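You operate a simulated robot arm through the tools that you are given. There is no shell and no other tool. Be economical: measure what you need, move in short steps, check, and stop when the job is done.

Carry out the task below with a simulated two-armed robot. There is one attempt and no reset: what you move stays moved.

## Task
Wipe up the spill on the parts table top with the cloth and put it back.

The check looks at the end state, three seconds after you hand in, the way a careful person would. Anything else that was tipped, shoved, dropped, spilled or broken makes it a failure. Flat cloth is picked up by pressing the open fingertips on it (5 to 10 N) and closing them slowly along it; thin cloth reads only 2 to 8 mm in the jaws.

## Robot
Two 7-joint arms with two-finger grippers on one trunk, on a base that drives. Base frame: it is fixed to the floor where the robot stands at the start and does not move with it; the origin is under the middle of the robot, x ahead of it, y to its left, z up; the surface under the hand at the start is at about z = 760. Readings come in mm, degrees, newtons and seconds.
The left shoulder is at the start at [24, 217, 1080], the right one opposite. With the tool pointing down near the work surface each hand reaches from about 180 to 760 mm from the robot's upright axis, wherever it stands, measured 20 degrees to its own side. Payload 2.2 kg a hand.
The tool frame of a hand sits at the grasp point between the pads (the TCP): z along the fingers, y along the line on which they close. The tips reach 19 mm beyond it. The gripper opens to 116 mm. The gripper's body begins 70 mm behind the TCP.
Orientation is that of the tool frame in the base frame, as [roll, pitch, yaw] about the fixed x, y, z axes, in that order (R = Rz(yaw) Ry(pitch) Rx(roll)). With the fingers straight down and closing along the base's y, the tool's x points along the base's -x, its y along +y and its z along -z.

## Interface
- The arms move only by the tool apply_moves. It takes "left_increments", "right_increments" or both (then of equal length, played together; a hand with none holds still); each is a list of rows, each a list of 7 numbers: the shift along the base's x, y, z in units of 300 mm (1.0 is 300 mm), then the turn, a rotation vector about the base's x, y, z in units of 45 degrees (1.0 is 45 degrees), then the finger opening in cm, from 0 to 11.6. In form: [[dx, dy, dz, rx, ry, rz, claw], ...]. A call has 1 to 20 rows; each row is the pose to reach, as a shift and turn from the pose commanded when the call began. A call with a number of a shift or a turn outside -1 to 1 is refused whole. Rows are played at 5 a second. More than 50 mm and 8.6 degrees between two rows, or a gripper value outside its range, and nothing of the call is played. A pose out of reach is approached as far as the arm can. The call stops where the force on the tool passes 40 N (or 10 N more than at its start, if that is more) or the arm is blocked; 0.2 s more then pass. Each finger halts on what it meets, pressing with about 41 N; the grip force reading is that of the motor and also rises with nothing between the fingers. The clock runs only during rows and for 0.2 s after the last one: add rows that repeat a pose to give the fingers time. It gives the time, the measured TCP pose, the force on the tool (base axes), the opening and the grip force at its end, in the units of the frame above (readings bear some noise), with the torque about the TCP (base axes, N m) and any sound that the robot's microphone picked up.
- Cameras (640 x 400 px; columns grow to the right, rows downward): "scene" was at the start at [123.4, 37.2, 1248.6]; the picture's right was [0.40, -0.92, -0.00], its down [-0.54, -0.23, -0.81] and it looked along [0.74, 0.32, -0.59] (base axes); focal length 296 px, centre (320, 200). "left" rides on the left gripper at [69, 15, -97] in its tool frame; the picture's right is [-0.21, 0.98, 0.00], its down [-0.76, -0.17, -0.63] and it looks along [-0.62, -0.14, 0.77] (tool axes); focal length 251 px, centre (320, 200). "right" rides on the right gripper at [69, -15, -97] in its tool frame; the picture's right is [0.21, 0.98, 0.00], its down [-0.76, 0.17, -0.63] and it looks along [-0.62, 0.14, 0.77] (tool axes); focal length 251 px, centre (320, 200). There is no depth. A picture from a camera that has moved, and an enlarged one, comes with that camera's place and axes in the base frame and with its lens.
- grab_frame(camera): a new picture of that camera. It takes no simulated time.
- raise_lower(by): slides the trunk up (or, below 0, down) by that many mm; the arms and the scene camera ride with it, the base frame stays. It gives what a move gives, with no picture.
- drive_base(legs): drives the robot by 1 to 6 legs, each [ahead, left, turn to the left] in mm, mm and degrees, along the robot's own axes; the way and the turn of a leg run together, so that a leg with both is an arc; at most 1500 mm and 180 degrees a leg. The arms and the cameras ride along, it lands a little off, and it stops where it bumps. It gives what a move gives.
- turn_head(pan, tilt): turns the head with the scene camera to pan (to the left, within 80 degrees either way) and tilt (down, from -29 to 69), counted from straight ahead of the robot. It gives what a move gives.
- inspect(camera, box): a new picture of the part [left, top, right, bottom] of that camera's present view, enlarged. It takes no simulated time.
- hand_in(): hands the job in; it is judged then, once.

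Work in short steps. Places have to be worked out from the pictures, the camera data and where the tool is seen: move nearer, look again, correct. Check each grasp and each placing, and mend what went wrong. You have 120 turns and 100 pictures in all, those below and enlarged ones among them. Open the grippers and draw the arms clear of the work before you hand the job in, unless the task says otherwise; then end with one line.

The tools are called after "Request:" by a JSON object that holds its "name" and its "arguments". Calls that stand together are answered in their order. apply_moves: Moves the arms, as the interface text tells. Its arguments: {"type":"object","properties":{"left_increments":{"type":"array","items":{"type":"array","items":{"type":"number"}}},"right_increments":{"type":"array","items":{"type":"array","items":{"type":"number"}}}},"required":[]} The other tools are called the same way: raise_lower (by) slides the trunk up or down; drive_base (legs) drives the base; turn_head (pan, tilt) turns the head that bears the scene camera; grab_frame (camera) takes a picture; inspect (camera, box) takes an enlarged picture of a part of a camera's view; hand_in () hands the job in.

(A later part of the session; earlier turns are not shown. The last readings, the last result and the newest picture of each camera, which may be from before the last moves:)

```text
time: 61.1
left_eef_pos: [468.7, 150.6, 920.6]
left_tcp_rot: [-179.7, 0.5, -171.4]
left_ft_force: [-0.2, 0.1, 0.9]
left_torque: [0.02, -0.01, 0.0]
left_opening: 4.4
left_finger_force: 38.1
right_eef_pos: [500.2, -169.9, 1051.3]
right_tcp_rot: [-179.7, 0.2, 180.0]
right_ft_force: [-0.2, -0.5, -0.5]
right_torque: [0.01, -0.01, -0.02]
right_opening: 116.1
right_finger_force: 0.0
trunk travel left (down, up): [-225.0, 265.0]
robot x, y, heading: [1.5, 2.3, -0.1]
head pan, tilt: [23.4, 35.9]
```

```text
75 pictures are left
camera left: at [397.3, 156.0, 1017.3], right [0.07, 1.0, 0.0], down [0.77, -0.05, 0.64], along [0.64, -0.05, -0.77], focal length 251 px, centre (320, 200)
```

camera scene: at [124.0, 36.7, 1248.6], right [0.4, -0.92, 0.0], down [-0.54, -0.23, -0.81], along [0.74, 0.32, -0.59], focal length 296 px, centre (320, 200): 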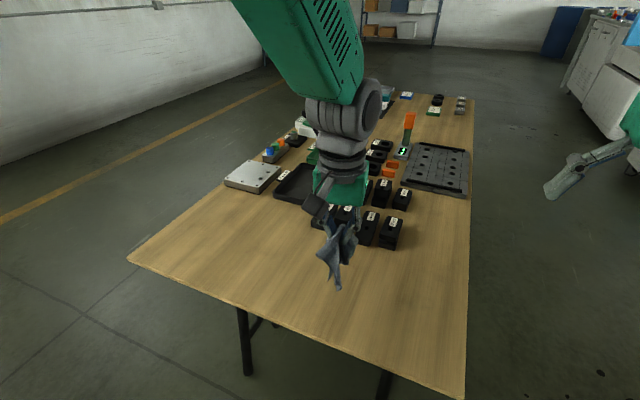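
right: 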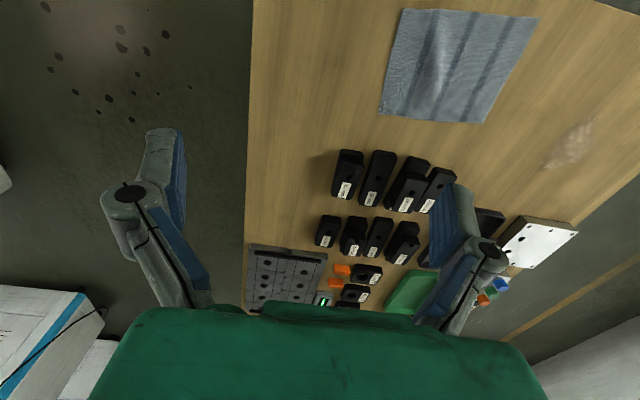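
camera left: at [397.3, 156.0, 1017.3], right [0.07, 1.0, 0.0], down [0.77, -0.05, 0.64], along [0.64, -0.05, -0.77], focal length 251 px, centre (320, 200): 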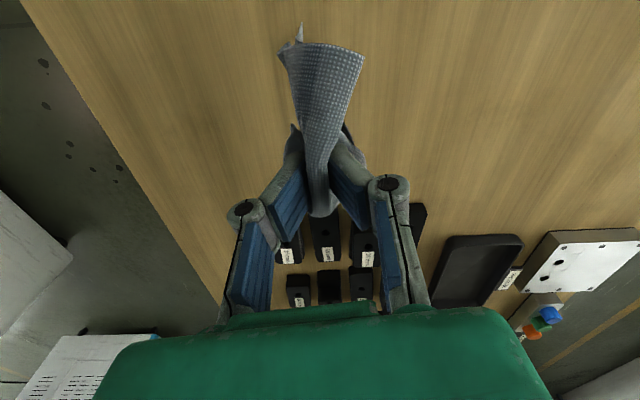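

The cloth is above its spot. I lower it while drawing +y so the long flap trails out, ending at the original grasp point, then check before opening.

Request:
{"name": "apply_moves", "arguments": {"left_increments": [[0, -0.05, -0.1, 0, 0, 0, 0], [0, -0.05, -0.2, 0, 0, 0, 0], [0, 0.0, -0.27, 0, 0, 0, 0], [0, 0.06, -0.33, 0, 0, 0, 0], [0, 0.12, -0.38, 0, 0, 0, 0], [0, 0.17, -0.42, 0, 0, 0, 0], [0, 0.21, -0.445, 0, 0, 0, 0], [0, 0.24, -0.455, 0, 0, 0, 0], [0, 0.24, -0.455, 0, 0, 0, 0]]}}

Request:
{"name": "grab_frame", "arguments": {"camera": "left"}}

Request:
{"name": "inspect", "arguments": {"camera": "scene", "box": [220, 210, 420, 335]}}

```text
time: 63.1
left_eef_pos: [469.7, 221.8, 782.9]
left_tcp_rot: [-179.8, 0.6, -171.4]
left_ft_force: [-1.1, 1.7, 1.7]
left_torque: [0.08, 0.02, -0.01]
left_opening: 4.1
left_finger_force: 38.4
right_eef_pos: [499.2, -171.6, 1052.6]
right_tcp_rot: [-179.9, 0.2, 179.9]
right_ft_force: [-0.9, -0.2, -0.1]
right_torque: [-0.03, 0.0, 0.01]
right_opening: 115.7
right_finger_force: 0.2
trunk travel left (down, up): [-225.0, 265.0]
robot x, y, heading: [-1.4, -1.7, -0.0]
head pan, tilt: [23.4, 35.9]
```

```text
74 pictures are left
camera left: at [398.1, 226.0, 879.9], right [0.07, 1.0, 0.0], down [0.77, -0.05, 0.64], along [0.64, -0.04, -0.77], focal length 251 px, centre (320, 200)
```

left: 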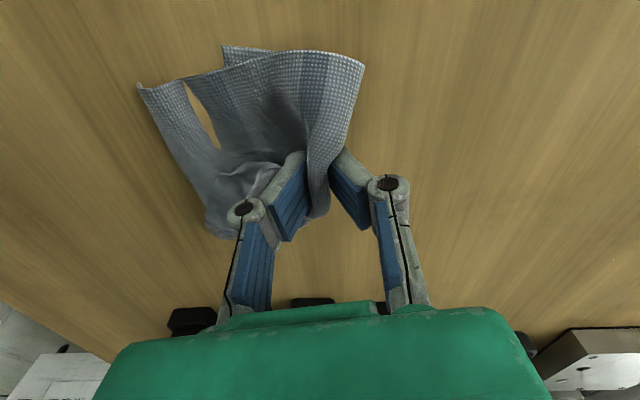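

```text
3.20 times, centred on (320, 272) of scene
camera zoom: at [124.1, 34.4, 1248.6], right [0.4, -0.92, 0.0], down [-0.54, -0.23, -0.81], along [0.74, 0.32, -0.59], focal length 947 px, centre (320, -32)
```

zoom: 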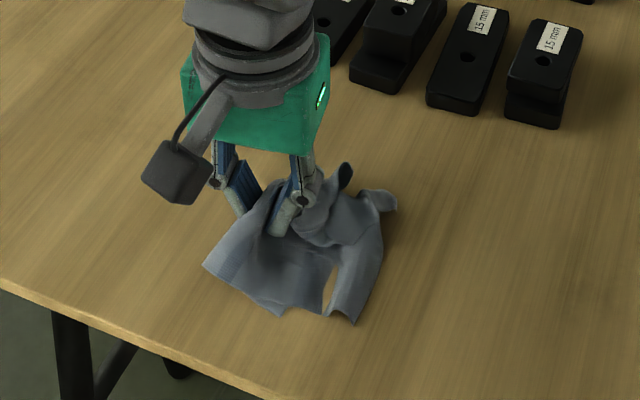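

As expected, the short flap tucked under. I open gently, rise and look at the layout before straightening.

Request:
{"name": "apply_moves", "arguments": {"left_increments": [[0, 0, 0, 0, 0, 0, 1], [0, 0, 0, 0, 0, 0, 2], [0, 0, 0, 0, 0, 0, 3], [0, 0, 0, 0, 0, 0, 4], [0, 0, 0.1, 0, 0, 0, 4], [0, 0, 0.25, 0, 0, 0, 4], [0, 0.12, 0.4, 0, 0, 0, 4], [0, 0.24, 0.5, 0, 0, 0, 4], [0, 0.36, 0.5, 0, 0, 0, 4], [0, 0.36, 0.5, 0, 0, 0, 4]]}}

Request:
{"name": "grab_frame", "arguments": {"camera": "left"}}

Request:
{"name": "inspect", "arguments": {"camera": "scene", "box": [220, 210, 420, 335]}}

```text
refused: row 7 steps farther than a row can; nothing moved
```

```text
72 pictures are left
camera left: at [398.1, 226.0, 879.9], right [0.07, 1.0, 0.0], down [0.77, -0.05, 0.64], along [0.64, -0.04, -0.77], focal length 251 px, centre (320, 200)
```

left: 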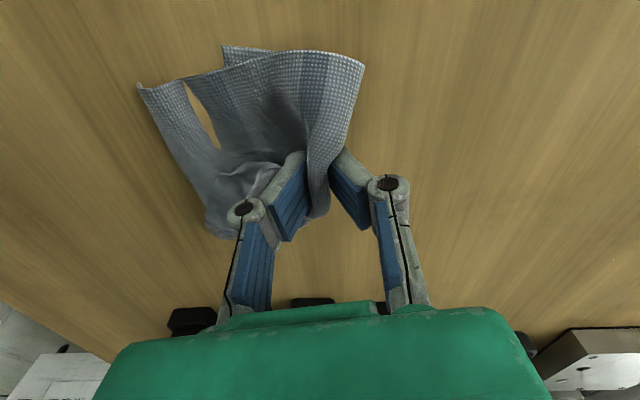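

```text
3.20 times, centred on (320, 272) of scene
camera zoom: at [124.1, 34.4, 1248.6], right [0.4, -0.92, 0.0], down [-0.54, -0.23, -0.81], along [0.74, 0.32, -0.59], focal length 947 px, centre (320, -32)
```

zoom: 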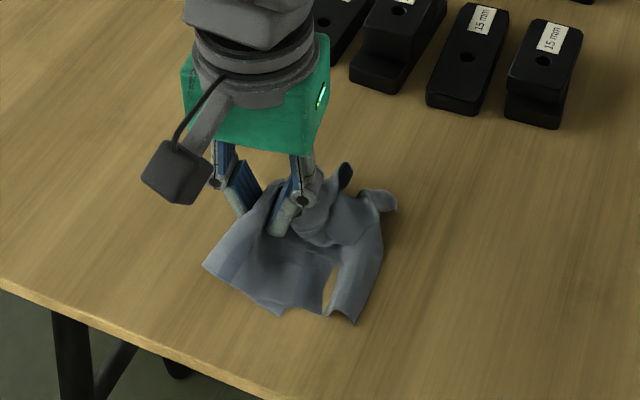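

The step was too large; I repeat it with smaller steps.

Request:
{"name": "apply_moves", "arguments": {"left_increments": [[0, 0, 0, 0, 0, 0, 1], [0, 0, 0, 0, 0, 0, 2], [0, 0, 0, 0, 0, 0, 3], [0, 0, 0, 0, 0, 0, 4], [0, 0, 0.1, 0, 0, 0, 4], [0, 0, 0.25, 0, 0, 0, 4], [0, 0.1, 0.35, 0, 0, 0, 4], [0, 0.2, 0.45, 0, 0, 0, 4], [0, 0.32, 0.5, 0, 0, 0, 4], [0, 0.36, 0.5, 0, 0, 0, 4]]}}

Request:
{"name": "grab_frame", "arguments": {"camera": "left"}}

Request:
{"name": "inspect", "arguments": {"camera": "scene", "box": [220, 210, 420, 335]}}

```text
time: 65.3
left_eef_pos: [469.3, 332.3, 932.6]
left_tcp_rot: [-179.7, 0.4, -171.4]
left_ft_force: [0.4, -0.5, 0.0]
left_torque: [0.03, 0.0, 0.0]
left_opening: 40.1
left_finger_force: 0.1
right_eef_pos: [499.7, -170.4, 1051.3]
right_tcp_rot: [-179.8, 0.3, -180.0]
right_ft_force: [0.2, -0.3, -0.5]
right_torque: [0.03, 0.01, -0.02]
right_opening: 115.9
right_finger_force: 0.1
trunk travel left (down, up): [-225.0, 265.0]
robot x, y, heading: [0.9, 1.9, 0.1]
head pan, tilt: [23.4, 35.9]
```

```text
70 pictures are left
camera left: at [398.5, 336.8, 1029.6], right [0.07, 1.0, 0.0], down [0.77, -0.05, 0.64], along [0.64, -0.05, -0.77], focal length 251 px, centre (320, 200)
```

left: 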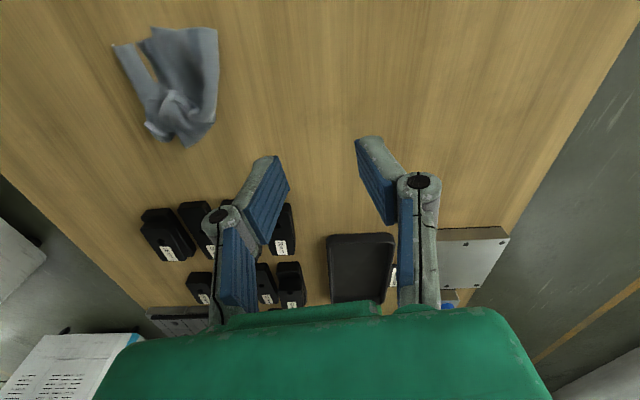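

```text
3.20 times, centred on (320, 272) of scene
camera zoom: at [124.2, 36.6, 1248.5], right [0.4, -0.92, 0.0], down [-0.54, -0.23, -0.81], along [0.74, 0.32, -0.59], focal length 947 px, centre (320, -32)
```

zoom: 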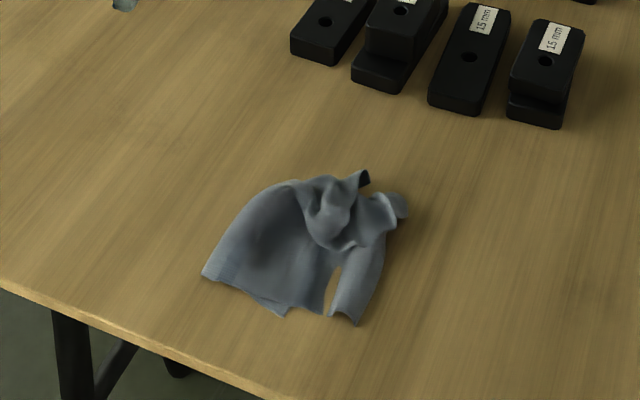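

The cloth is in place but crumpled, so I want it spread flatter. I look closely to find its corners.

Request:
{"name": "inspect", "arguments": {"camera": "left", "box": [90, 10, 250, 160]}}

Request:
{"name": "inspect", "arguments": {"camera": "scene", "box": [270, 245, 370, 320]}}

Request:
{"name": "inspect", "arguments": {"camera": "right", "box": [400, 0, 640, 150]}}

```text
2.67 times, centred on (170, 85) of left
camera zoom: at [398.5, 336.8, 1029.6], right [0.07, 1.0, 0.0], down [0.77, -0.05, 0.64], along [0.64, -0.05, -0.77], focal length 670 px, centre (720, 507)
```

zoom: 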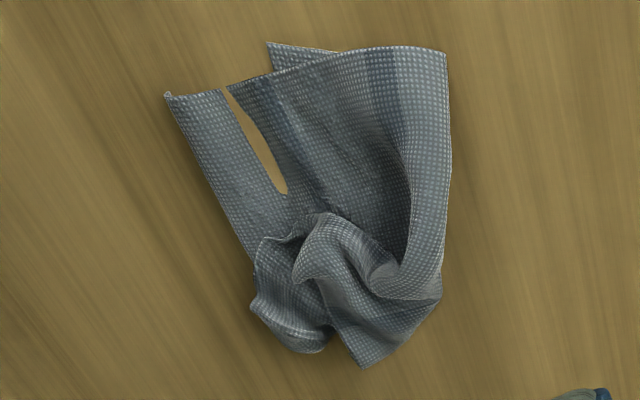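

```text
5.33 times, centred on (320, 282) of scene
camera zoom: at [124.2, 36.6, 1248.5], right [0.4, -0.92, 0.0], down [-0.54, -0.23, -0.81], along [0.74, 0.32, -0.59], focal length 1578 px, centre (320, -240)
```

zoom: 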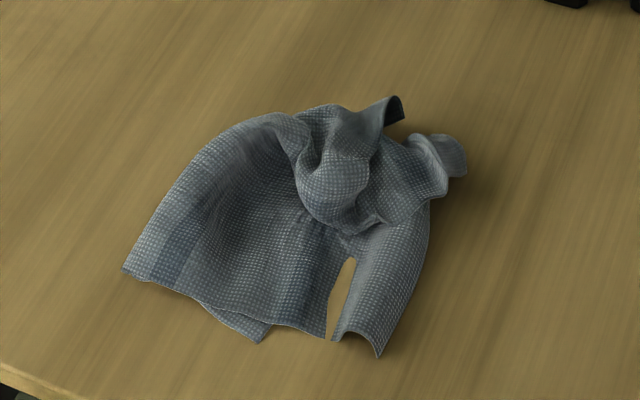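

```text
2.67 times, centred on (520, 75) of right
camera zoom: at [430.2, -185.7, 1148.9], right [-0.21, 0.98, 0.0], down [0.75, 0.17, 0.63], along [0.62, 0.13, -0.77], focal length 670 px, centre (-213, 533)
```

zoom: 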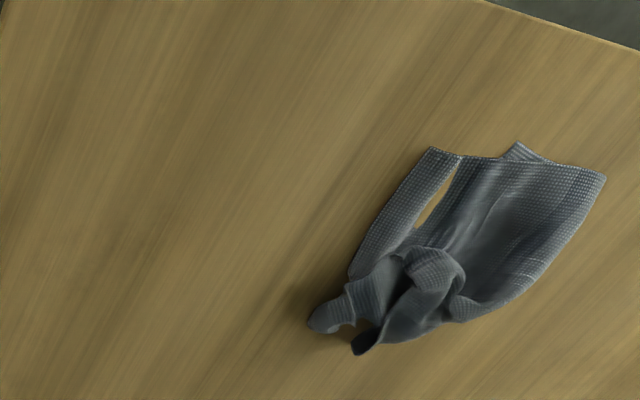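

Corner A (near, −y side) lies free at about (425,142), with its strip spanning y 141–162 at x≈435. I'll have the right hand pick that corner so the cloth can be shaken open and laid out flat. First I bring the right hand over and draw the left hand aside.

Request:
{"name": "apply_moves", "arguments": {"right_increments": [[-0.021, 0.1, -0.075, 0, 0, 0, 8], [-0.043, 0.2, -0.15, 0, 0, 0, 6], [-0.064, 0.3, -0.225, 0, 0, 0, 4], [-0.085, 0.4, -0.3, 0, 0, 0, 3], [-0.107, 0.5, -0.375, 0, 0, 0, 3], [-0.128, 0.6, -0.45, 0, 0, 0, 3], [-0.149, 0.7, -0.525, 0, 0, 0, 3], [-0.17, 0.8, -0.6, 0, 0, 0, 3], [-0.192, 0.9, -0.675, 0, 0, 0, 3], [-0.213, 1.0, -0.72, 0, 0, 0, 3], [-0.213, 1.0, -0.72, 0, 0, 0, 3]], "left_increments": [[0, 0.04, 0.03, 0, 0, 0, 4], [0, 0.08, 0.06, 0, 0, 0, 4], [0, 0.12, 0.09, 0, 0, 0, 4], [0, 0.16, 0.12, 0, 0, 0, 4], [0, 0.2, 0.15, 0, 0, 0, 4], [0, 0.24, 0.18, 0, 0, 0, 4], [0, 0.28, 0.2, 0, 0, 0, 4], [0, 0.32, 0.2, 0, 0, 0, 4], [0, 0.35, 0.2, 0, 0, 0, 4], [0, 0.35, 0.2, 0, 0, 0, 4], [0, 0.35, 0.2, 0, 0, 0, 4]]}}

Request:
{"name": "grab_frame", "arguments": {"camera": "right"}}

```text
time: 67.7
left_eef_pos: [470.6, 435.9, 992.6]
left_tcp_rot: [-179.7, 0.5, -171.4]
left_ft_force: [-0.5, 0.3, -0.8]
left_torque: [-0.01, 0.02, 0.0]
left_opening: 40.1
left_finger_force: 0.1
right_eef_pos: [436.6, 128.1, 835.8]
right_tcp_rot: [-179.9, 0.2, 179.9]
right_ft_force: [0.3, -0.7, -0.3]
right_torque: [0.01, -0.01, -0.02]
right_opening: 30.1
right_finger_force: 0.1
trunk travel left (down, up): [-225.0, 265.0]
robot x, y, heading: [-1.6, -0.2, -0.0]
head pan, tilt: [23.4, 35.9]
```

```text
65 pictures are left
camera right: at [366.4, 113.6, 932.8], right [-0.21, 0.98, 0.0], down [0.75, 0.17, 0.63], along [0.62, 0.13, -0.77], focal length 251 px, centre (320, 200)
```

right: 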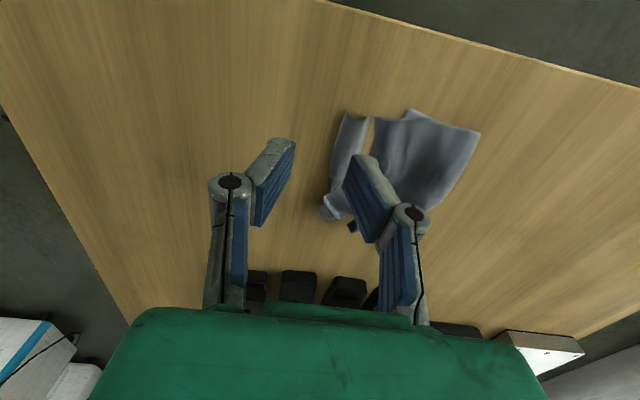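

Corner A is confirmed at (425,144). I shift to y≈147 and go down onto the strip.

Request:
{"name": "apply_moves", "arguments": {"right_increments": [[0, 0.063, 0, 0, 0, 0, 3], [0, 0.063, -0.1, 0, 0, 0, 3], [0, 0.063, -0.16, 0, 0, 0, 3], [0, 0.063, -0.175, 0, 0, 0, 3], [0, 0.063, -0.185, 0, 0, 0, 3], [0, 0.063, -0.191, 0, 0, 0, 3]]}}

Request:
{"name": "grab_frame", "arguments": {"camera": "right"}}

```text
time: 69.1
left_eef_pos: [469.1, 437.3, 992.9]
left_tcp_rot: [-179.8, 0.6, -171.4]
left_ft_force: [0.1, -0.1, 0.2]
left_torque: [-0.01, 0.0, -0.01]
left_opening: 40.2
left_finger_force: 0.1
right_eef_pos: [435.0, 149.7, 780.2]
right_tcp_rot: [-179.9, 0.3, -180.0]
right_ft_force: [-1.6, 1.7, 16.5]
right_torque: [0.05, 0.11, -0.03]
right_opening: 35.1
right_finger_force: 0.9
trunk travel left (down, up): [-225.0, 265.0]
robot x, y, heading: [1.4, 1.9, 0.1]
head pan, tilt: [23.4, 35.9]
```

```text
64 pictures are left
camera right: at [365.7, 133.6, 877.2], right [-0.21, 0.98, 0.0], down [0.75, 0.17, 0.64], along [0.62, 0.13, -0.77], focal length 251 px, centre (320, 200)
```

right: 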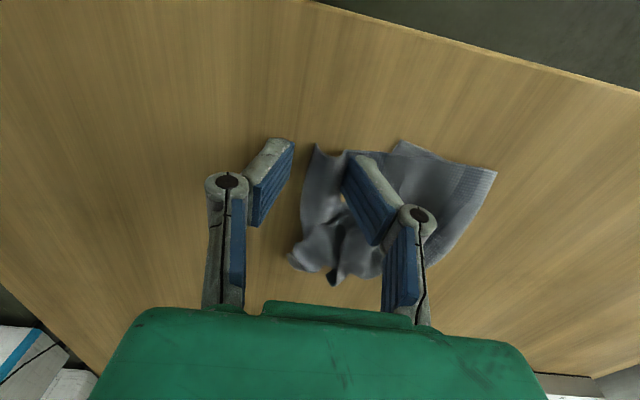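

The strip sits between the fingers. I ease off 1 mm and close slowly.

Request:
{"name": "apply_moves", "arguments": {"right_increments": [[0, 0, 0.003, 0, 0, 0, 2.7], [0, 0, 0.003, 0, 0, 0, 2.4], [0, 0, 0.003, 0, 0, 0, 2.0], [0, 0, 0.003, 0, 0, 0, 1.6], [0, 0, 0.003, 0, 0, 0, 1.2], [0, 0, 0.003, 0, 0, 0, 0.8], [0, 0, 0.003, 0, 0, 0, 0.4], [0, 0, 0.003, 0, 0, 0, 0], [0, 0, 0.003, 0, 0, 0, 0], [0, 0, 0.003, 0, 0, 0, 0]]}}

Request:
{"name": "grab_frame", "arguments": {"camera": "right"}}

```text
time: 71.3
left_eef_pos: [469.8, 436.2, 992.1]
left_tcp_rot: [-179.7, 0.6, -171.4]
left_ft_force: [0.1, 0.2, -0.7]
left_torque: [-0.03, -0.02, -0.04]
left_opening: 40.0
left_finger_force: 0.0
right_eef_pos: [435.2, 148.3, 779.3]
right_tcp_rot: [-179.8, 0.3, 180.0]
right_ft_force: [-0.3, -3.2, 15.2]
right_torque: [0.04, 0.05, -0.02]
right_opening: 5.1
right_finger_force: 32.8
trunk travel left (down, up): [-225.0, 265.0]
robot x, y, heading: [1.5, -4.1, 0.0]
head pan, tilt: [23.4, 35.9]
```

```text
63 pictures are left
camera right: at [365.5, 133.0, 876.7], right [-0.21, 0.98, 0.0], down [0.75, 0.17, 0.63], along [0.62, 0.13, -0.77], focal length 251 px, centre (320, 200)
```

right: 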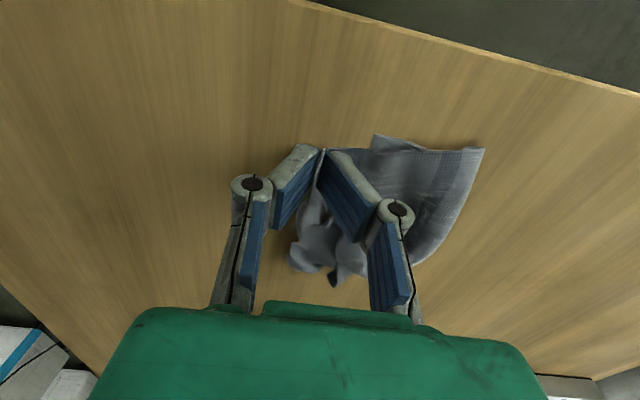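

Gripped at 5.1 mm. I lift high enough for the cloth to hang free and look.

Request:
{"name": "apply_moves", "arguments": {"right_increments": [[0, 0, 0.08, 0, 0, 0, 0], [0, 0, 0.2, 0, 0, 0, 0], [0, 0, 0.34, 0, 0, 0, 0], [0, 0, 0.48, 0, 0, 0, 0], [0, 0, 0.62, 0, 0, 0, 0], [0, 0, 0.75, 0, 0, 0, 0], [0, 0, 0.75, 0, 0, 0, 0], [0, 0, 0.75, 0, 0, 0, 0]]}}

Request:
{"name": "grab_frame", "arguments": {"camera": "left"}}

Request:
{"name": "grab_frame", "arguments": {"camera": "scene"}}

```text
time: 73.1
left_eef_pos: [469.4, 436.3, 992.8]
left_tcp_rot: [-179.5, 0.5, -171.4]
left_ft_force: [0.5, 0.0, 0.5]
left_torque: [0.0, 0.0, -0.03]
left_opening: 40.0
left_finger_force: 0.1
right_eef_pos: [436.7, 148.3, 1002.9]
right_tcp_rot: [-179.8, 0.2, -180.0]
right_ft_force: [0.1, 0.2, 1.1]
right_torque: [0.05, -0.02, 0.01]
right_opening: 3.7
right_finger_force: 36.2
trunk travel left (down, up): [-225.0, 265.0]
robot x, y, heading: [-1.0, 1.6, 0.1]
head pan, tilt: [23.4, 35.9]
```

```text
62 pictures are left
camera left: at [398.5, 441.2, 1089.6], right [0.07, 1.0, 0.0], down [0.77, -0.05, 0.64], along [0.64, -0.05, -0.77], focal length 251 px, centre (320, 200)
```

left: 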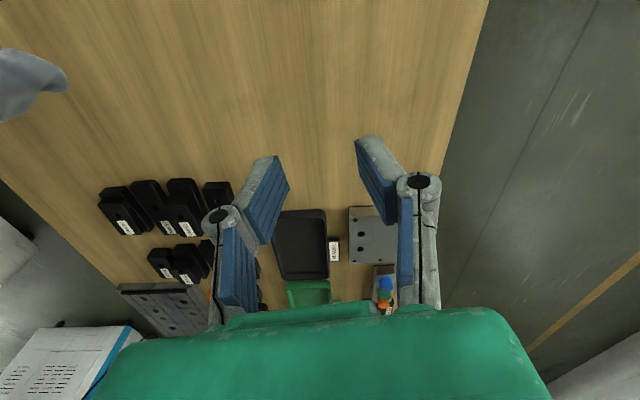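

```text
61 pictures are left
camera scene: at [123.7, 39.3, 1248.5], right [0.4, -0.92, 0.0], down [-0.54, -0.24, -0.81], along [0.74, 0.32, -0.59], focal length 296 px, centre (320, 200)
```

scene: 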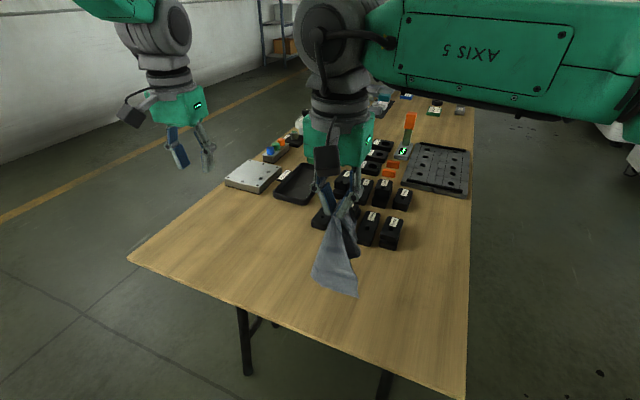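

It hangs as a clean triangle from corner A. I lay it down along the diagonal: the far corner lands near (535,275) first, then I draw back toward (430,95) while lowering.

Request:
{"name": "apply_moves", "arguments": {"right_increments": [[0.075, 0.097, 0, 0, 0, 0, 0], [0.15, 0.194, 0, 0, 0, 0, 0], [0.23, 0.29, 0, 0, 0, 0, 0], [0.307, 0.387, 0, 0, 0, 0, 0], [0.307, 0.387, 0, 0, 0, 0, 0], [0.307, 0.387, -0.04, 0, 0, 0, 0], [0.307, 0.387, -0.093, 0, 0, 0, 0], [0.251, 0.292, -0.117, 0, 0, 0, 0], [0.197, 0.2, -0.143, 0, 0, 0, 0], [0.146, 0.114, -0.19, 0, 0, 0, 0], [0.1, 0.036, -0.253, 0, 0, 0, 0], [0.059, -0.033, -0.333, 0, 0, 0, 0], [0.027, -0.087, -0.423, 0, 0, 0, 0], [0.003, -0.127, -0.523, 0, 0, 0, 0], [-0.01, -0.15, -0.63, 0, 0, 0, 0], [-0.015, -0.159, -0.733, 0, 0, 0, 0], [-0.015, -0.159, -0.733, 0, 0, 0, 0]]}}

Request:
{"name": "inspect", "arguments": {"camera": "scene", "box": [220, 210, 420, 335]}}

Request:
{"name": "grab_frame", "arguments": {"camera": "right"}}

```text
time: 76.7
left_eef_pos: [470.0, 435.7, 992.6]
left_tcp_rot: [-179.7, 0.5, -171.3]
left_ft_force: [-0.2, 0.7, -0.1]
left_torque: [-0.01, 0.0, 0.02]
left_opening: 40.2
left_finger_force: 0.1
right_eef_pos: [431.3, 101.4, 785.2]
right_tcp_rot: [-179.8, 0.2, 180.0]
right_ft_force: [-0.2, 1.2, 0.5]
right_torque: [-0.03, 0.0, -0.01]
right_opening: 3.6
right_finger_force: 32.9
right hand out of reach, approached as far as the arm can: row 2, 3, 4, 5, 6, 7, 8, 9
trunk travel left (down, up): [-225.0, 265.0]
robot x, y, heading: [0.2, -3.3, 0.0]
head pan, tilt: [23.4, 35.9]
```

```text
3.20 times, centred on (320, 272) of scene
camera zoom: at [123.8, 39.0, 1248.5], right [0.4, -0.92, 0.0], down [-0.54, -0.24, -0.81], along [0.74, 0.32, -0.59], focal length 947 px, centre (320, -32)
```

zoom: 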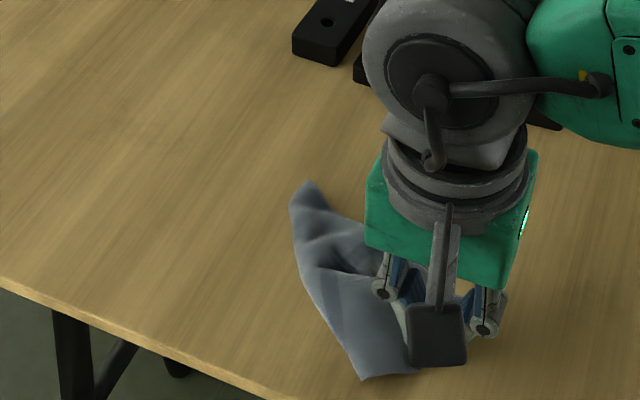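

```text
59 pictures are left
camera right: at [361.4, 85.9, 882.3], right [-0.21, 0.98, -0.01], down [0.75, 0.17, 0.64], along [0.62, 0.13, -0.77], focal length 251 px, centre (320, 200)
```

right: 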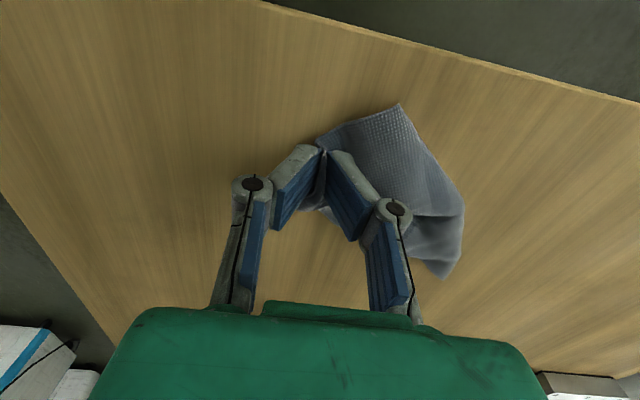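

Better. I release, back off and look at the result.

Request:
{"name": "apply_moves", "arguments": {"right_increments": [[0, 0, -0.005, 0, 0, 0, 1], [0, 0, -0.005, 0, 0, 0, 2], [0, 0, -0.005, 0, 0, 0, 3], [0, 0, 0.1, 0, 0, 0, 3], [0, 0, 0.24, 0, 0, 0, 3], [0, -0.1, 0.34, 0, 0, 0, 3], [0, -0.24, 0.4, 0, 0, 0, 3], [0, -0.38, 0.45, 0, 0, 0, 3], [0, -0.52, 0.5, 0, 0, 0, 3], [0, -0.66, 0.5, 0, 0, 0, 3], [0, -0.66, 0.5, 0, 0, 0, 3]]}}

Request:
{"name": "inspect", "arguments": {"camera": "scene", "box": [260, 245, 380, 335]}}

Request:
{"name": "grab_frame", "arguments": {"camera": "right"}}

```text
time: 79.1
left_eef_pos: [469.6, 435.5, 993.2]
left_tcp_rot: [-179.7, 0.5, -171.5]
left_ft_force: [0.4, -0.2, -0.5]
left_torque: [0.03, -0.03, 0.03]
left_opening: 40.0
left_finger_force: 0.1
right_eef_pos: [431.4, -98.0, 933.6]
right_tcp_rot: [-179.8, 0.1, 180.0]
right_ft_force: [-1.1, 0.2, -0.2]
right_torque: [-0.02, 0.02, -0.01]
right_opening: 30.1
right_finger_force: 0.1
trunk travel left (down, up): [-225.0, 265.0]
robot x, y, heading: [-4.0, 0.4, -0.0]
head pan, tilt: [23.4, 35.9]
```

```text
4.44 times, centred on (320, 290) of scene
camera zoom: at [124.1, 36.2, 1248.5], right [0.4, -0.92, 0.0], down [-0.54, -0.23, -0.81], along [0.74, 0.32, -0.59], focal length 1315 px, centre (320, -200)
```

zoom: 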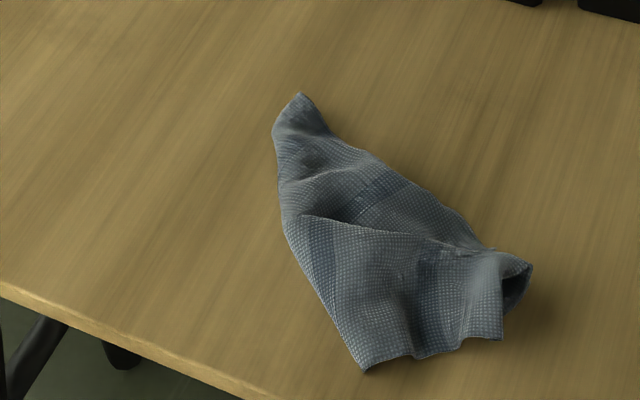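

```text
57 pictures are left
camera right: at [361.4, -113.1, 1032.5], right [-0.21, 0.98, 0.0], down [0.75, 0.17, 0.63], along [0.62, 0.13, -0.77], focal length 251 px, centre (320, 200)
```

right: 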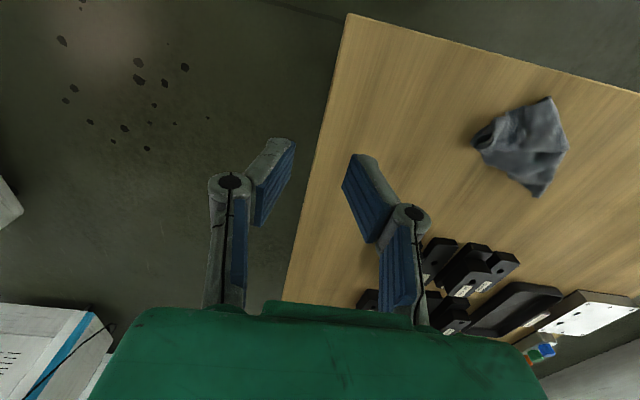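

The cloth lies as a partially folded strip around (450,140), roughly 50 mm off home and doubled over. I bring the left hand's camera over it to see the folds.

Request:
{"name": "apply_moves", "arguments": {"left_increments": [[-0.02, -0.12, -0.05, 0, 0, 0, 6], [-0.04, -0.24, -0.1, 0, 0, 0, 6], [-0.06, -0.36, -0.15, 0, 0, 0, 6], [-0.08, -0.48, -0.2, 0, 0, 0, 6], [-0.1, -0.6, -0.26, 0, 0, 0, 6], [-0.1, -0.687, -0.31, 0, 0, 0, 6], [-0.1, -0.687, -0.31, 0, 0, 0, 6]]}}

Request:
{"name": "inspect", "arguments": {"camera": "left", "box": [100, 0, 420, 200]}}

```text
time: 80.7
left_eef_pos: [439.7, 227.7, 900.1]
left_tcp_rot: [-179.6, 0.6, -171.4]
left_ft_force: [-0.3, 0.8, -0.1]
left_torque: [0.0, -0.02, -0.01]
left_opening: 59.9
left_finger_force: 0.1
right_eef_pos: [430.7, -97.7, 935.5]
right_tcp_rot: [-179.8, 0.2, -179.9]
right_ft_force: [0.7, -0.5, 0.9]
right_torque: [-0.02, -0.01, 0.01]
right_opening: 30.1
right_finger_force: 0.0
trunk travel left (down, up): [-225.0, 265.0]
robot x, y, heading: [-2.2, -1.0, -0.1]
head pan, tilt: [23.4, 35.9]
```

```text
2.00 times, centred on (260, 100) of left
camera zoom: at [367.3, 232.6, 996.6], right [0.07, 1.0, 0.0], down [0.77, -0.05, 0.64], along [0.64, -0.04, -0.77], focal length 503 px, centre (440, 400)
```

zoom: 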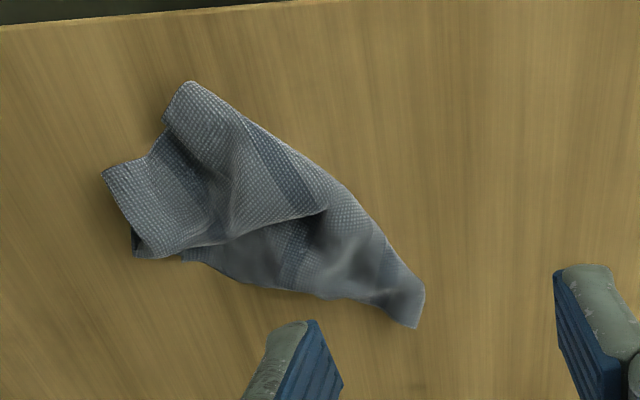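

The top flap is folded over a crease running (391,131)→(435,185), and its free edge faces +x from (460,76) to (446,174). I'll pinch that flap edge lightly with the left hand at (443,130) and flip it back toward −x/+y.

Request:
{"name": "apply_moves", "arguments": {"left_increments": [[0.01, -0.12, 0, 0, 0, 0, 4], [0.01, -0.24, 0, 0, 0, 0, 4], [0.01, -0.327, -0.1, 0, 0, 0, 4], [0.01, -0.327, -0.2, 0, 0, 0, 4], [0.01, -0.327, -0.3, 0, 0, 0, 4], [0.01, -0.327, -0.35, 0, 0, 0, 4], [0.01, -0.327, -0.375, 0, 0, 0, 4], [0.01, -0.327, -0.385, 0, 0, 0, 4]]}}

Request:
{"name": "grab_frame", "arguments": {"camera": "left"}}

```text
time: 82.5
left_eef_pos: [441.9, 130.0, 784.6]
left_tcp_rot: [-179.8, 0.6, -171.4]
left_ft_force: [0.2, 0.3, 1.3]
left_torque: [-0.02, -0.03, -0.04]
left_opening: 39.8
left_finger_force: 0.0
right_eef_pos: [431.3, -98.4, 934.6]
right_tcp_rot: [-179.9, 0.3, -180.0]
right_ft_force: [-0.3, 0.2, 0.1]
right_torque: [0.04, 0.03, 0.0]
right_opening: 30.1
right_finger_force: 0.0
trunk travel left (down, up): [-225.0, 265.0]
robot x, y, heading: [1.6, -1.9, 0.2]
head pan, tilt: [23.4, 35.9]
```

```text
55 pictures are left
camera left: at [371.0, 134.8, 881.4], right [0.07, 1.0, 0.0], down [0.77, -0.05, 0.64], along [0.64, -0.04, -0.77], focal length 251 px, centre (320, 200)
```

left: 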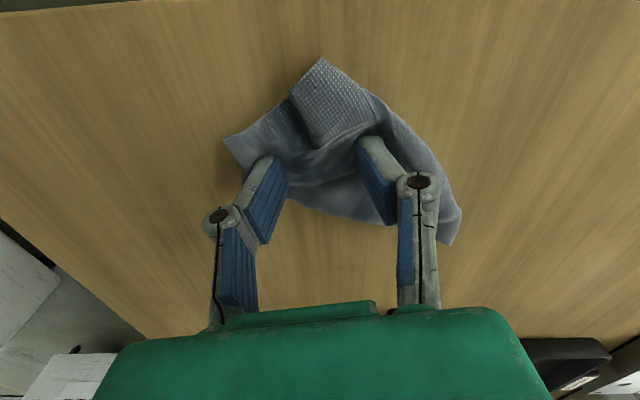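

Light contact, with the flap edge between the fingers. I close slowly with slight pressure, then lift a little.

Request:
{"name": "apply_moves", "arguments": {"left_increments": [[0, 0, -0.004, 0, 0, 0, 3.7], [0, 0, -0.004, 0, 0, 0, 3.3], [0, 0, -0.004, 0, 0, 0, 2.9], [0, 0, -0.004, 0, 0, 0, 2.5], [0, 0, -0.004, 0, 0, 0, 2.1], [0, 0, -0.004, 0, 0, 0, 1.7], [0, 0, -0.004, 0, 0, 0, 1.3], [0, 0, -0.004, 0, 0, 0, 0.9], [0, 0, -0.004, 0, 0, 0, 0.5], [0, 0, -0.004, 0, 0, 0, 0], [0, 0, -0.004, 0, 0, 0, 0], [0, 0, 0.04, 0, 0, 0, 0], [0, 0, 0.1, 0, 0, 0, 0], [0, 0, 0.15, 0, 0, 0, 0]]}}

Request:
{"name": "grab_frame", "arguments": {"camera": "left"}}

Request:
{"name": "inspect", "arguments": {"camera": "scene", "box": [240, 220, 400, 340]}}

```text
time: 85.5
left_eef_pos: [442.3, 129.6, 829.9]
left_tcp_rot: [-179.8, 0.4, -171.6]
left_ft_force: [-0.5, 0.1, -0.1]
left_torque: [0.01, -0.02, -0.01]
left_opening: 3.6
left_finger_force: 33.2
right_eef_pos: [430.8, -99.2, 935.1]
right_tcp_rot: [-179.9, 0.2, 180.0]
right_ft_force: [0.9, -0.1, -0.2]
right_torque: [0.0, -0.01, 0.01]
right_opening: 30.1
right_finger_force: 0.0
trunk travel left (down, up): [-225.0, 265.0]
robot x, y, heading: [-0.8, -4.8, -0.1]
head pan, tilt: [23.4, 35.9]
```

```text
54 pictures are left
camera left: at [370.2, 135.1, 926.7], right [0.07, 1.0, 0.0], down [0.77, -0.05, 0.64], along [0.64, -0.04, -0.77], focal length 251 px, centre (320, 200)
```

left: 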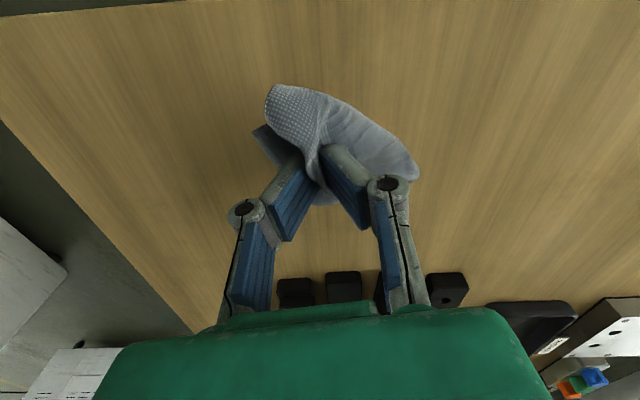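

```text
3.33 times, centred on (320, 280) of scene
camera zoom: at [123.7, 34.5, 1248.7], right [0.4, -0.92, 0.0], down [-0.54, -0.23, -0.81], along [0.74, 0.32, -0.59], focal length 986 px, centre (320, -67)
```

zoom: 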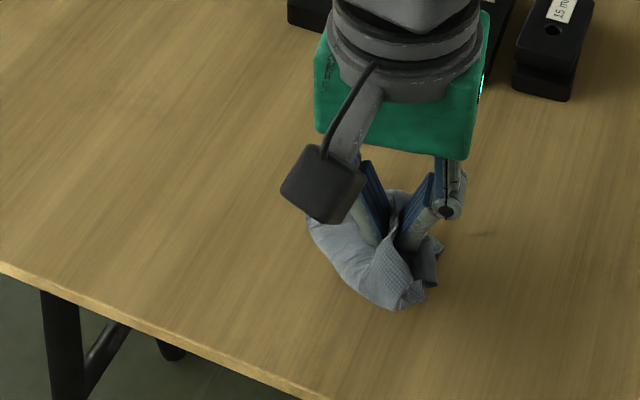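

I lift clear to see what hangs from the grip.

Request:
{"name": "apply_moves", "arguments": {"left_increments": [[0, 0, 0.12, 0, 0, 0, 0], [0, 0, 0.25, 0, 0, 0, 0], [0, 0, 0.38, 0, 0, 0, 0], [0, 0, 0.5, 0, 0, 0, 0], [0, 0, 0.5, 0, 0, 0, 0], [0, 0, 0.5, 0, 0, 0, 0]]}}

Request:
{"name": "inspect", "arguments": {"camera": "scene", "box": [240, 180, 440, 330]}}

Request:
{"name": "grab_frame", "arguments": {"camera": "right"}}

```text
time: 86.9
left_eef_pos: [440.4, 130.5, 979.8]
left_tcp_rot: [-179.7, 0.7, -171.4]
left_ft_force: [-0.7, -1.1, 0.0]
left_torque: [0.01, 0.0, 0.02]
left_opening: 3.7
left_finger_force: 32.7
right_eef_pos: [430.7, -99.0, 935.1]
right_tcp_rot: [-179.9, 0.3, 180.0]
right_ft_force: [-0.9, -1.2, 0.1]
right_torque: [0.0, -0.02, 0.01]
right_opening: 30.1
right_finger_force: 0.1
trunk travel left (down, up): [-225.0, 265.0]
robot x, y, heading: [3.7, -1.5, -0.0]
head pan, tilt: [23.4, 35.9]
```

```text
2.67 times, centred on (340, 255) of scene
camera zoom: at [123.4, 34.6, 1248.7], right [0.4, -0.92, 0.0], down [-0.54, -0.23, -0.81], along [0.74, 0.32, -0.59], focal length 789 px, centre (267, 53)
```

zoom: 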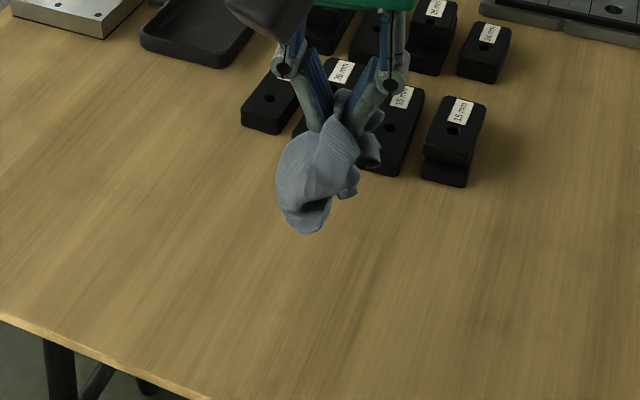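

```text
51 pictures are left
camera right: at [360.9, -114.0, 1032.5], right [-0.21, 0.98, 0.0], down [0.75, 0.17, 0.64], along [0.62, 0.13, -0.77], focal length 251 px, centre (320, 200)
```

right: 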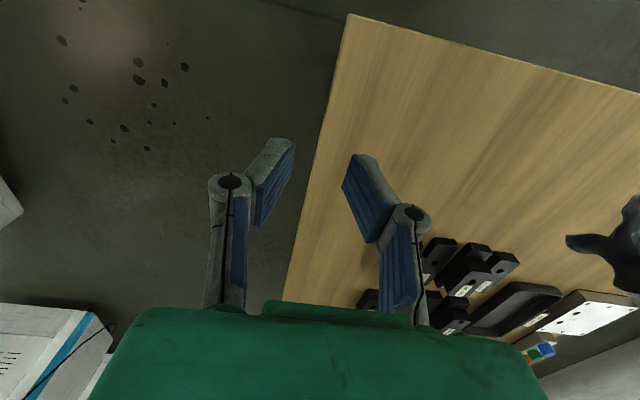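

Several layers came up. I'll set it down near home centre and work corner by corner, pinching single corner tips and tugging them outward.

Request:
{"name": "apply_moves", "arguments": {"left_increments": [[0.06, 0.1, 0, 0, 0, 0, 0], [0.12, 0.2, -0.1, 0, 0, 0, 0], [0.12, 0.2, -0.22, 0, 0, 0, 0], [0.12, 0.2, -0.35, 0, 0, 0, 0], [0.12, 0.2, -0.48, 0, 0, 0, 0], [0.12, 0.2, -0.6, 0, 0, 0, 0], [0.12, 0.2, -0.635, 0, 0, 0, 0], [0.12, 0.2, -0.635, 0, 0, 0, 2], [0.12, 0.2, -0.635, 0, 0, 0, 4], [0.12, 0.2, -0.5, 0, 0, 0, 4], [0.12, 0.2, -0.35, 0, 0, 0, 4], [0.12, 0.3, -0.25, 0, 0, 0, 4], [0.12, 0.44, -0.2, 0, 0, 0, 4], [0.12, 0.58, -0.2, 0, 0, 0, 4], [0.12, 0.58, -0.2, 0, 0, 0, 4]]}}

Request:
{"name": "inspect", "arguments": {"camera": "left", "box": [60, 0, 380, 200]}}

Request:
{"name": "inspect", "arguments": {"camera": "scene", "box": [250, 220, 410, 320]}}

```text
time: 90.1
left_eef_pos: [478.0, 305.3, 921.1]
left_tcp_rot: [-179.6, 0.5, -171.4]
left_ft_force: [0.7, -0.2, 0.4]
left_torque: [0.0, 0.02, 0.01]
left_opening: 40.1
left_finger_force: 0.0
right_eef_pos: [431.0, -96.5, 935.0]
right_tcp_rot: [-179.8, 0.2, -179.9]
right_ft_force: [-0.5, -0.5, 0.0]
right_torque: [0.02, -0.01, 0.0]
right_opening: 30.1
right_finger_force: 0.0
trunk travel left (down, up): [-225.0, 265.0]
robot x, y, heading: [-2.9, 1.6, 0.2]
head pan, tilt: [23.4, 35.9]
```

```text
2.00 times, centred on (220, 100) of left
camera zoom: at [407.1, 310.2, 1017.1], right [0.07, 1.0, 0.0], down [0.77, -0.05, 0.64], along [0.64, -0.05, -0.77], focal length 503 px, centre (520, 400)
```

zoom: 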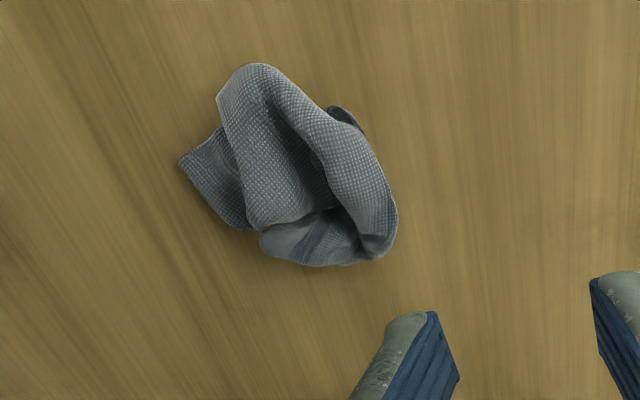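

```text
4.00 times, centred on (330, 270) of scene
camera zoom: at [124.0, 36.8, 1248.5], right [0.4, -0.92, 0.0], down [-0.54, -0.23, -0.81], along [0.74, 0.32, -0.59], focal length 1184 px, centre (280, -80)
```

zoom: 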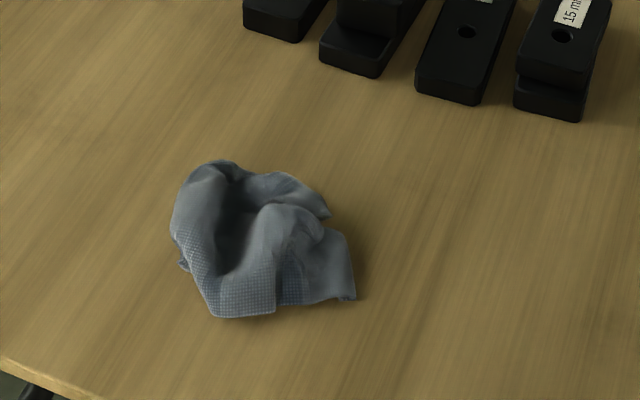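

A real 90° corner sticks out at about (461,144), pointing −y, with edges toward (448,170) and (496,162). I'll pinch it with the right hand turned about 72° so it closes across the corner, and move the left hand clear.

Request:
{"name": "apply_moves", "arguments": {"right_increments": [[0.02, 0.08, 0, 0, 0, 0.16, 3], [0.04, 0.16, 0, 0, 0, 0.32, 3], [0.06, 0.24, 0, 0, 0, 0.48, 3], [0.08, 0.32, 0, 0, 0, 0.64, 3], [0.107, 0.4, 0, 0, 0, 0.8, 3], [0.107, 0.4, 0, 0, 0, 0.8, 3]], "left_increments": [[0, 0.08, 0.04, 0, 0, 0, 4], [0, 0.16, 0.08, 0, 0, 0, 4], [0, 0.24, 0.12, 0, 0, 0, 4], [0, 0.32, 0.16, 0, 0, 0, 4], [0, 0.4, 0.2, 0, 0, 0, 4], [0, 0.4, 0.2, 0, 0, 0, 4]]}}

Request:
{"name": "apply_moves", "arguments": {"right_increments": [[0, 0.09, 0, 0, 0, 0.16, 3], [0, 0.18, -0.05, 0, 0, 0.32, 3], [0, 0.27, -0.1, 0, 0, 0.48, 3], [0, 0.35, -0.2, 0, 0, 0.64, 3], [0, 0.4, -0.3, 0, 0, 0.8, 3], [0, 0.4, -0.3, 0, 0, 0.8, 3]]}}

Request:
{"name": "grab_frame", "arguments": {"camera": "right"}}

```text
time: 91.5
left_eef_pos: [478.2, 427.8, 978.4]
left_tcp_rot: [-179.6, 0.5, -171.4]
left_ft_force: [0.3, -0.5, -0.1]
left_torque: [0.0, 0.02, 0.0]
left_opening: 40.1
left_finger_force: 0.0
right_eef_pos: [463.2, 23.0, 934.6]
right_tcp_rot: [-179.7, 0.1, -144.0]
right_ft_force: [0.3, 0.4, 0.0]
right_torque: [0.02, 0.0, 0.03]
right_opening: 30.1
right_finger_force: 0.1
trunk travel left (down, up): [-225.0, 265.0]
robot x, y, heading: [-2.0, -0.4, 0.1]
head pan, tilt: [23.4, 35.9]
```

```text
time: 92.9
left_eef_pos: [478.8, 425.4, 979.1]
left_tcp_rot: [-179.7, 0.6, -171.3]
left_ft_force: [0.8, 1.3, 0.8]
left_torque: [-0.01, -0.02, 0.04]
left_opening: 40.0
left_finger_force: 0.1
right_eef_pos: [464.0, 142.8, 843.5]
right_tcp_rot: [-179.8, 0.2, -108.0]
right_ft_force: [0.0, 0.1, 0.0]
right_torque: [0.01, -0.02, 0.0]
right_opening: 30.3
right_finger_force: 0.1
trunk travel left (down, up): [-225.0, 265.0]
robot x, y, heading: [-2.4, 0.1, -0.3]
head pan, tilt: [23.4, 35.9]
```

```text
48 pictures are left
camera right: at [455.6, 71.7, 941.1], right [-1.0, 0.1, 0.0], down [0.07, 0.77, 0.64], along [0.07, 0.63, -0.77], focal length 251 px, centre (320, 200)
```

right: 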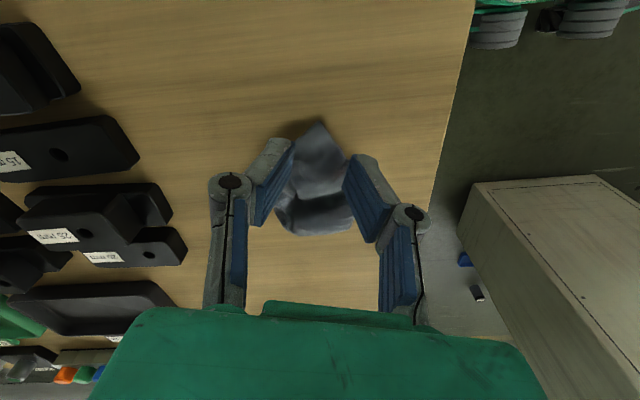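

The corner is seen at (466,146), centred between the fingers. I descend with a slight +y shift and close slowly.

Request:
{"name": "apply_moves", "arguments": {"right_increments": [[0, 0.033, -0.08, 0, 0, 0, 3], [0, 0.033, -0.16, 0, 0, 0, 3], [0, 0.033, -0.195, 0, 0, 0, 3], [0, 0.033, -0.21, 0, 0, 0, 3], [0, 0.033, -0.215, 0, 0, 0, 3], [0, 0.033, -0.215, 0, 0, 0, 2.6], [0, 0.033, -0.215, 0, 0, 0, 2.2], [0, 0.033, -0.215, 0, 0, 0, 1.8], [0, 0.033, -0.215, 0, 0, 0, 1.4], [0, 0.033, -0.215, 0, 0, 0, 1.0], [0, 0.033, -0.215, 0, 0, 0, 0.6], [0, 0.033, -0.215, 0, 0, 0, 0.2], [0, 0.033, -0.215, 0, 0, 0, 0], [0, 0.033, -0.215, 0, 0, 0, 0]]}}

Request:
{"name": "grab_frame", "arguments": {"camera": "right"}}

```text
time: 95.9
left_eef_pos: [478.8, 425.4, 979.5]
left_tcp_rot: [-179.6, 0.4, -171.4]
left_ft_force: [-0.8, 0.4, -0.6]
left_torque: [0.01, 0.0, -0.05]
left_opening: 40.1
left_finger_force: 0.1
right_eef_pos: [463.6, 149.5, 807.8]
right_tcp_rot: [-179.6, 0.2, -108.4]
right_ft_force: [0.1, 0.2, 0.2]
right_torque: [0.03, -0.02, 0.01]
right_opening: 0.0
right_finger_force: 28.7
right hand out of reach, approached as far as the arm can: row 1, 2, 3, 4, 5, 6, 7, 8, 9, 10, 11, 12, 13, 14
trunk travel left (down, up): [-225.0, 265.0]
robot x, y, heading: [-2.3, -0.8, 0.2]
head pan, tilt: [23.4, 35.9]
```

```text
47 pictures are left
camera right: at [453.7, 78.5, 905.3], right [-0.99, 0.1, -0.01], down [0.08, 0.77, 0.64], along [0.07, 0.63, -0.77], focal length 251 px, centre (320, 200)
```

right: 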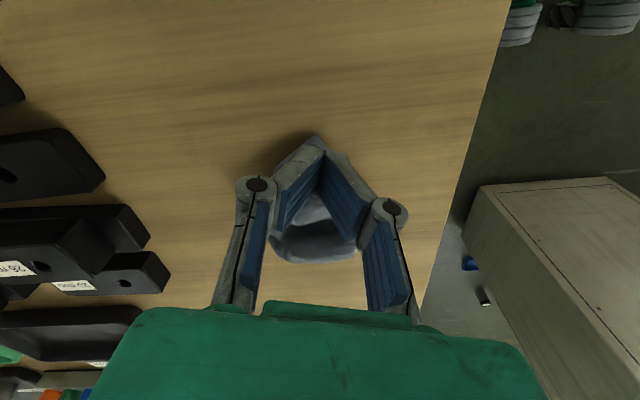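

The right arm can't get lower in this wrist turn, stopping at z 808. I reopen and lower the trunk a little instead.

Request:
{"name": "apply_moves", "arguments": {"right_increments": [[0, 0.005, 0.02, 0, 0, 0, 3], [0, 0.005, 0.02, 0, 0, 0, 3]]}}

Request:
{"name": "raise_lower", "arguments": {"by": -40}}

```text
time: 96.5
left_eef_pos: [479.7, 426.1, 978.4]
left_tcp_rot: [-179.7, 0.6, -171.4]
left_ft_force: [-0.1, -0.3, 0.0]
left_torque: [-0.02, -0.02, 0.01]
left_opening: 40.1
left_finger_force: 0.1
right_eef_pos: [462.5, 149.2, 806.4]
right_tcp_rot: [-179.6, 0.3, -108.4]
right_ft_force: [-0.2, 0.3, -0.8]
right_torque: [0.02, 0.03, -0.06]
right_opening: 30.1
right_finger_force: 0.0
right hand out of reach, approached as far as the arm can: row 1, 2
trunk travel left (down, up): [-225.0, 265.0]
robot x, y, heading: [2.8, 1.1, -0.4]
head pan, tilt: [23.4, 35.9]
```

```text
time: 97.1
left_eef_pos: [475.0, 423.4, 946.0]
left_tcp_rot: [-179.8, 0.7, -171.4]
left_ft_force: [-0.4, 0.6, 0.1]
left_torque: [0.0, -0.03, -0.01]
left_opening: 40.1
left_finger_force: 0.0
right_eef_pos: [460.9, 148.6, 779.7]
right_tcp_rot: [-179.6, 0.7, -108.3]
right_ft_force: [0.9, 0.1, 2.3]
right_torque: [-0.02, -0.05, -0.03]
right_opening: 2.6
right_finger_force: 31.0
trunk travel left (down, up): [-191.0, 299.0]
robot x, y, heading: [4.5, 0.3, 0.3]
head pan, tilt: [23.4, 35.9]
stopped: the force on the tool passed its limit at 52 N (the readings are from after the stop); the commanded pose is now the measured one
```

The fingers closed during the slide and read 2.6 mm, so they may hold the cloth. I look.

Request:
{"name": "grab_frame", "arguments": {"camera": "right"}}

```text
46 pictures are left
camera right: at [451.6, 76.5, 877.2], right [-0.99, 0.1, -0.01], down [0.07, 0.76, 0.64], along [0.08, 0.64, -0.77], focal length 251 px, centre (320, 200)
```

right: 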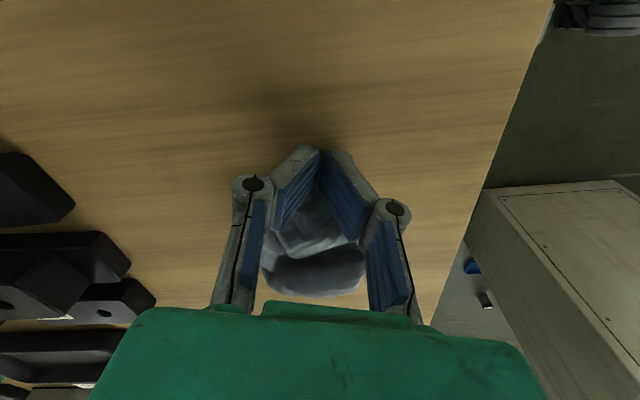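

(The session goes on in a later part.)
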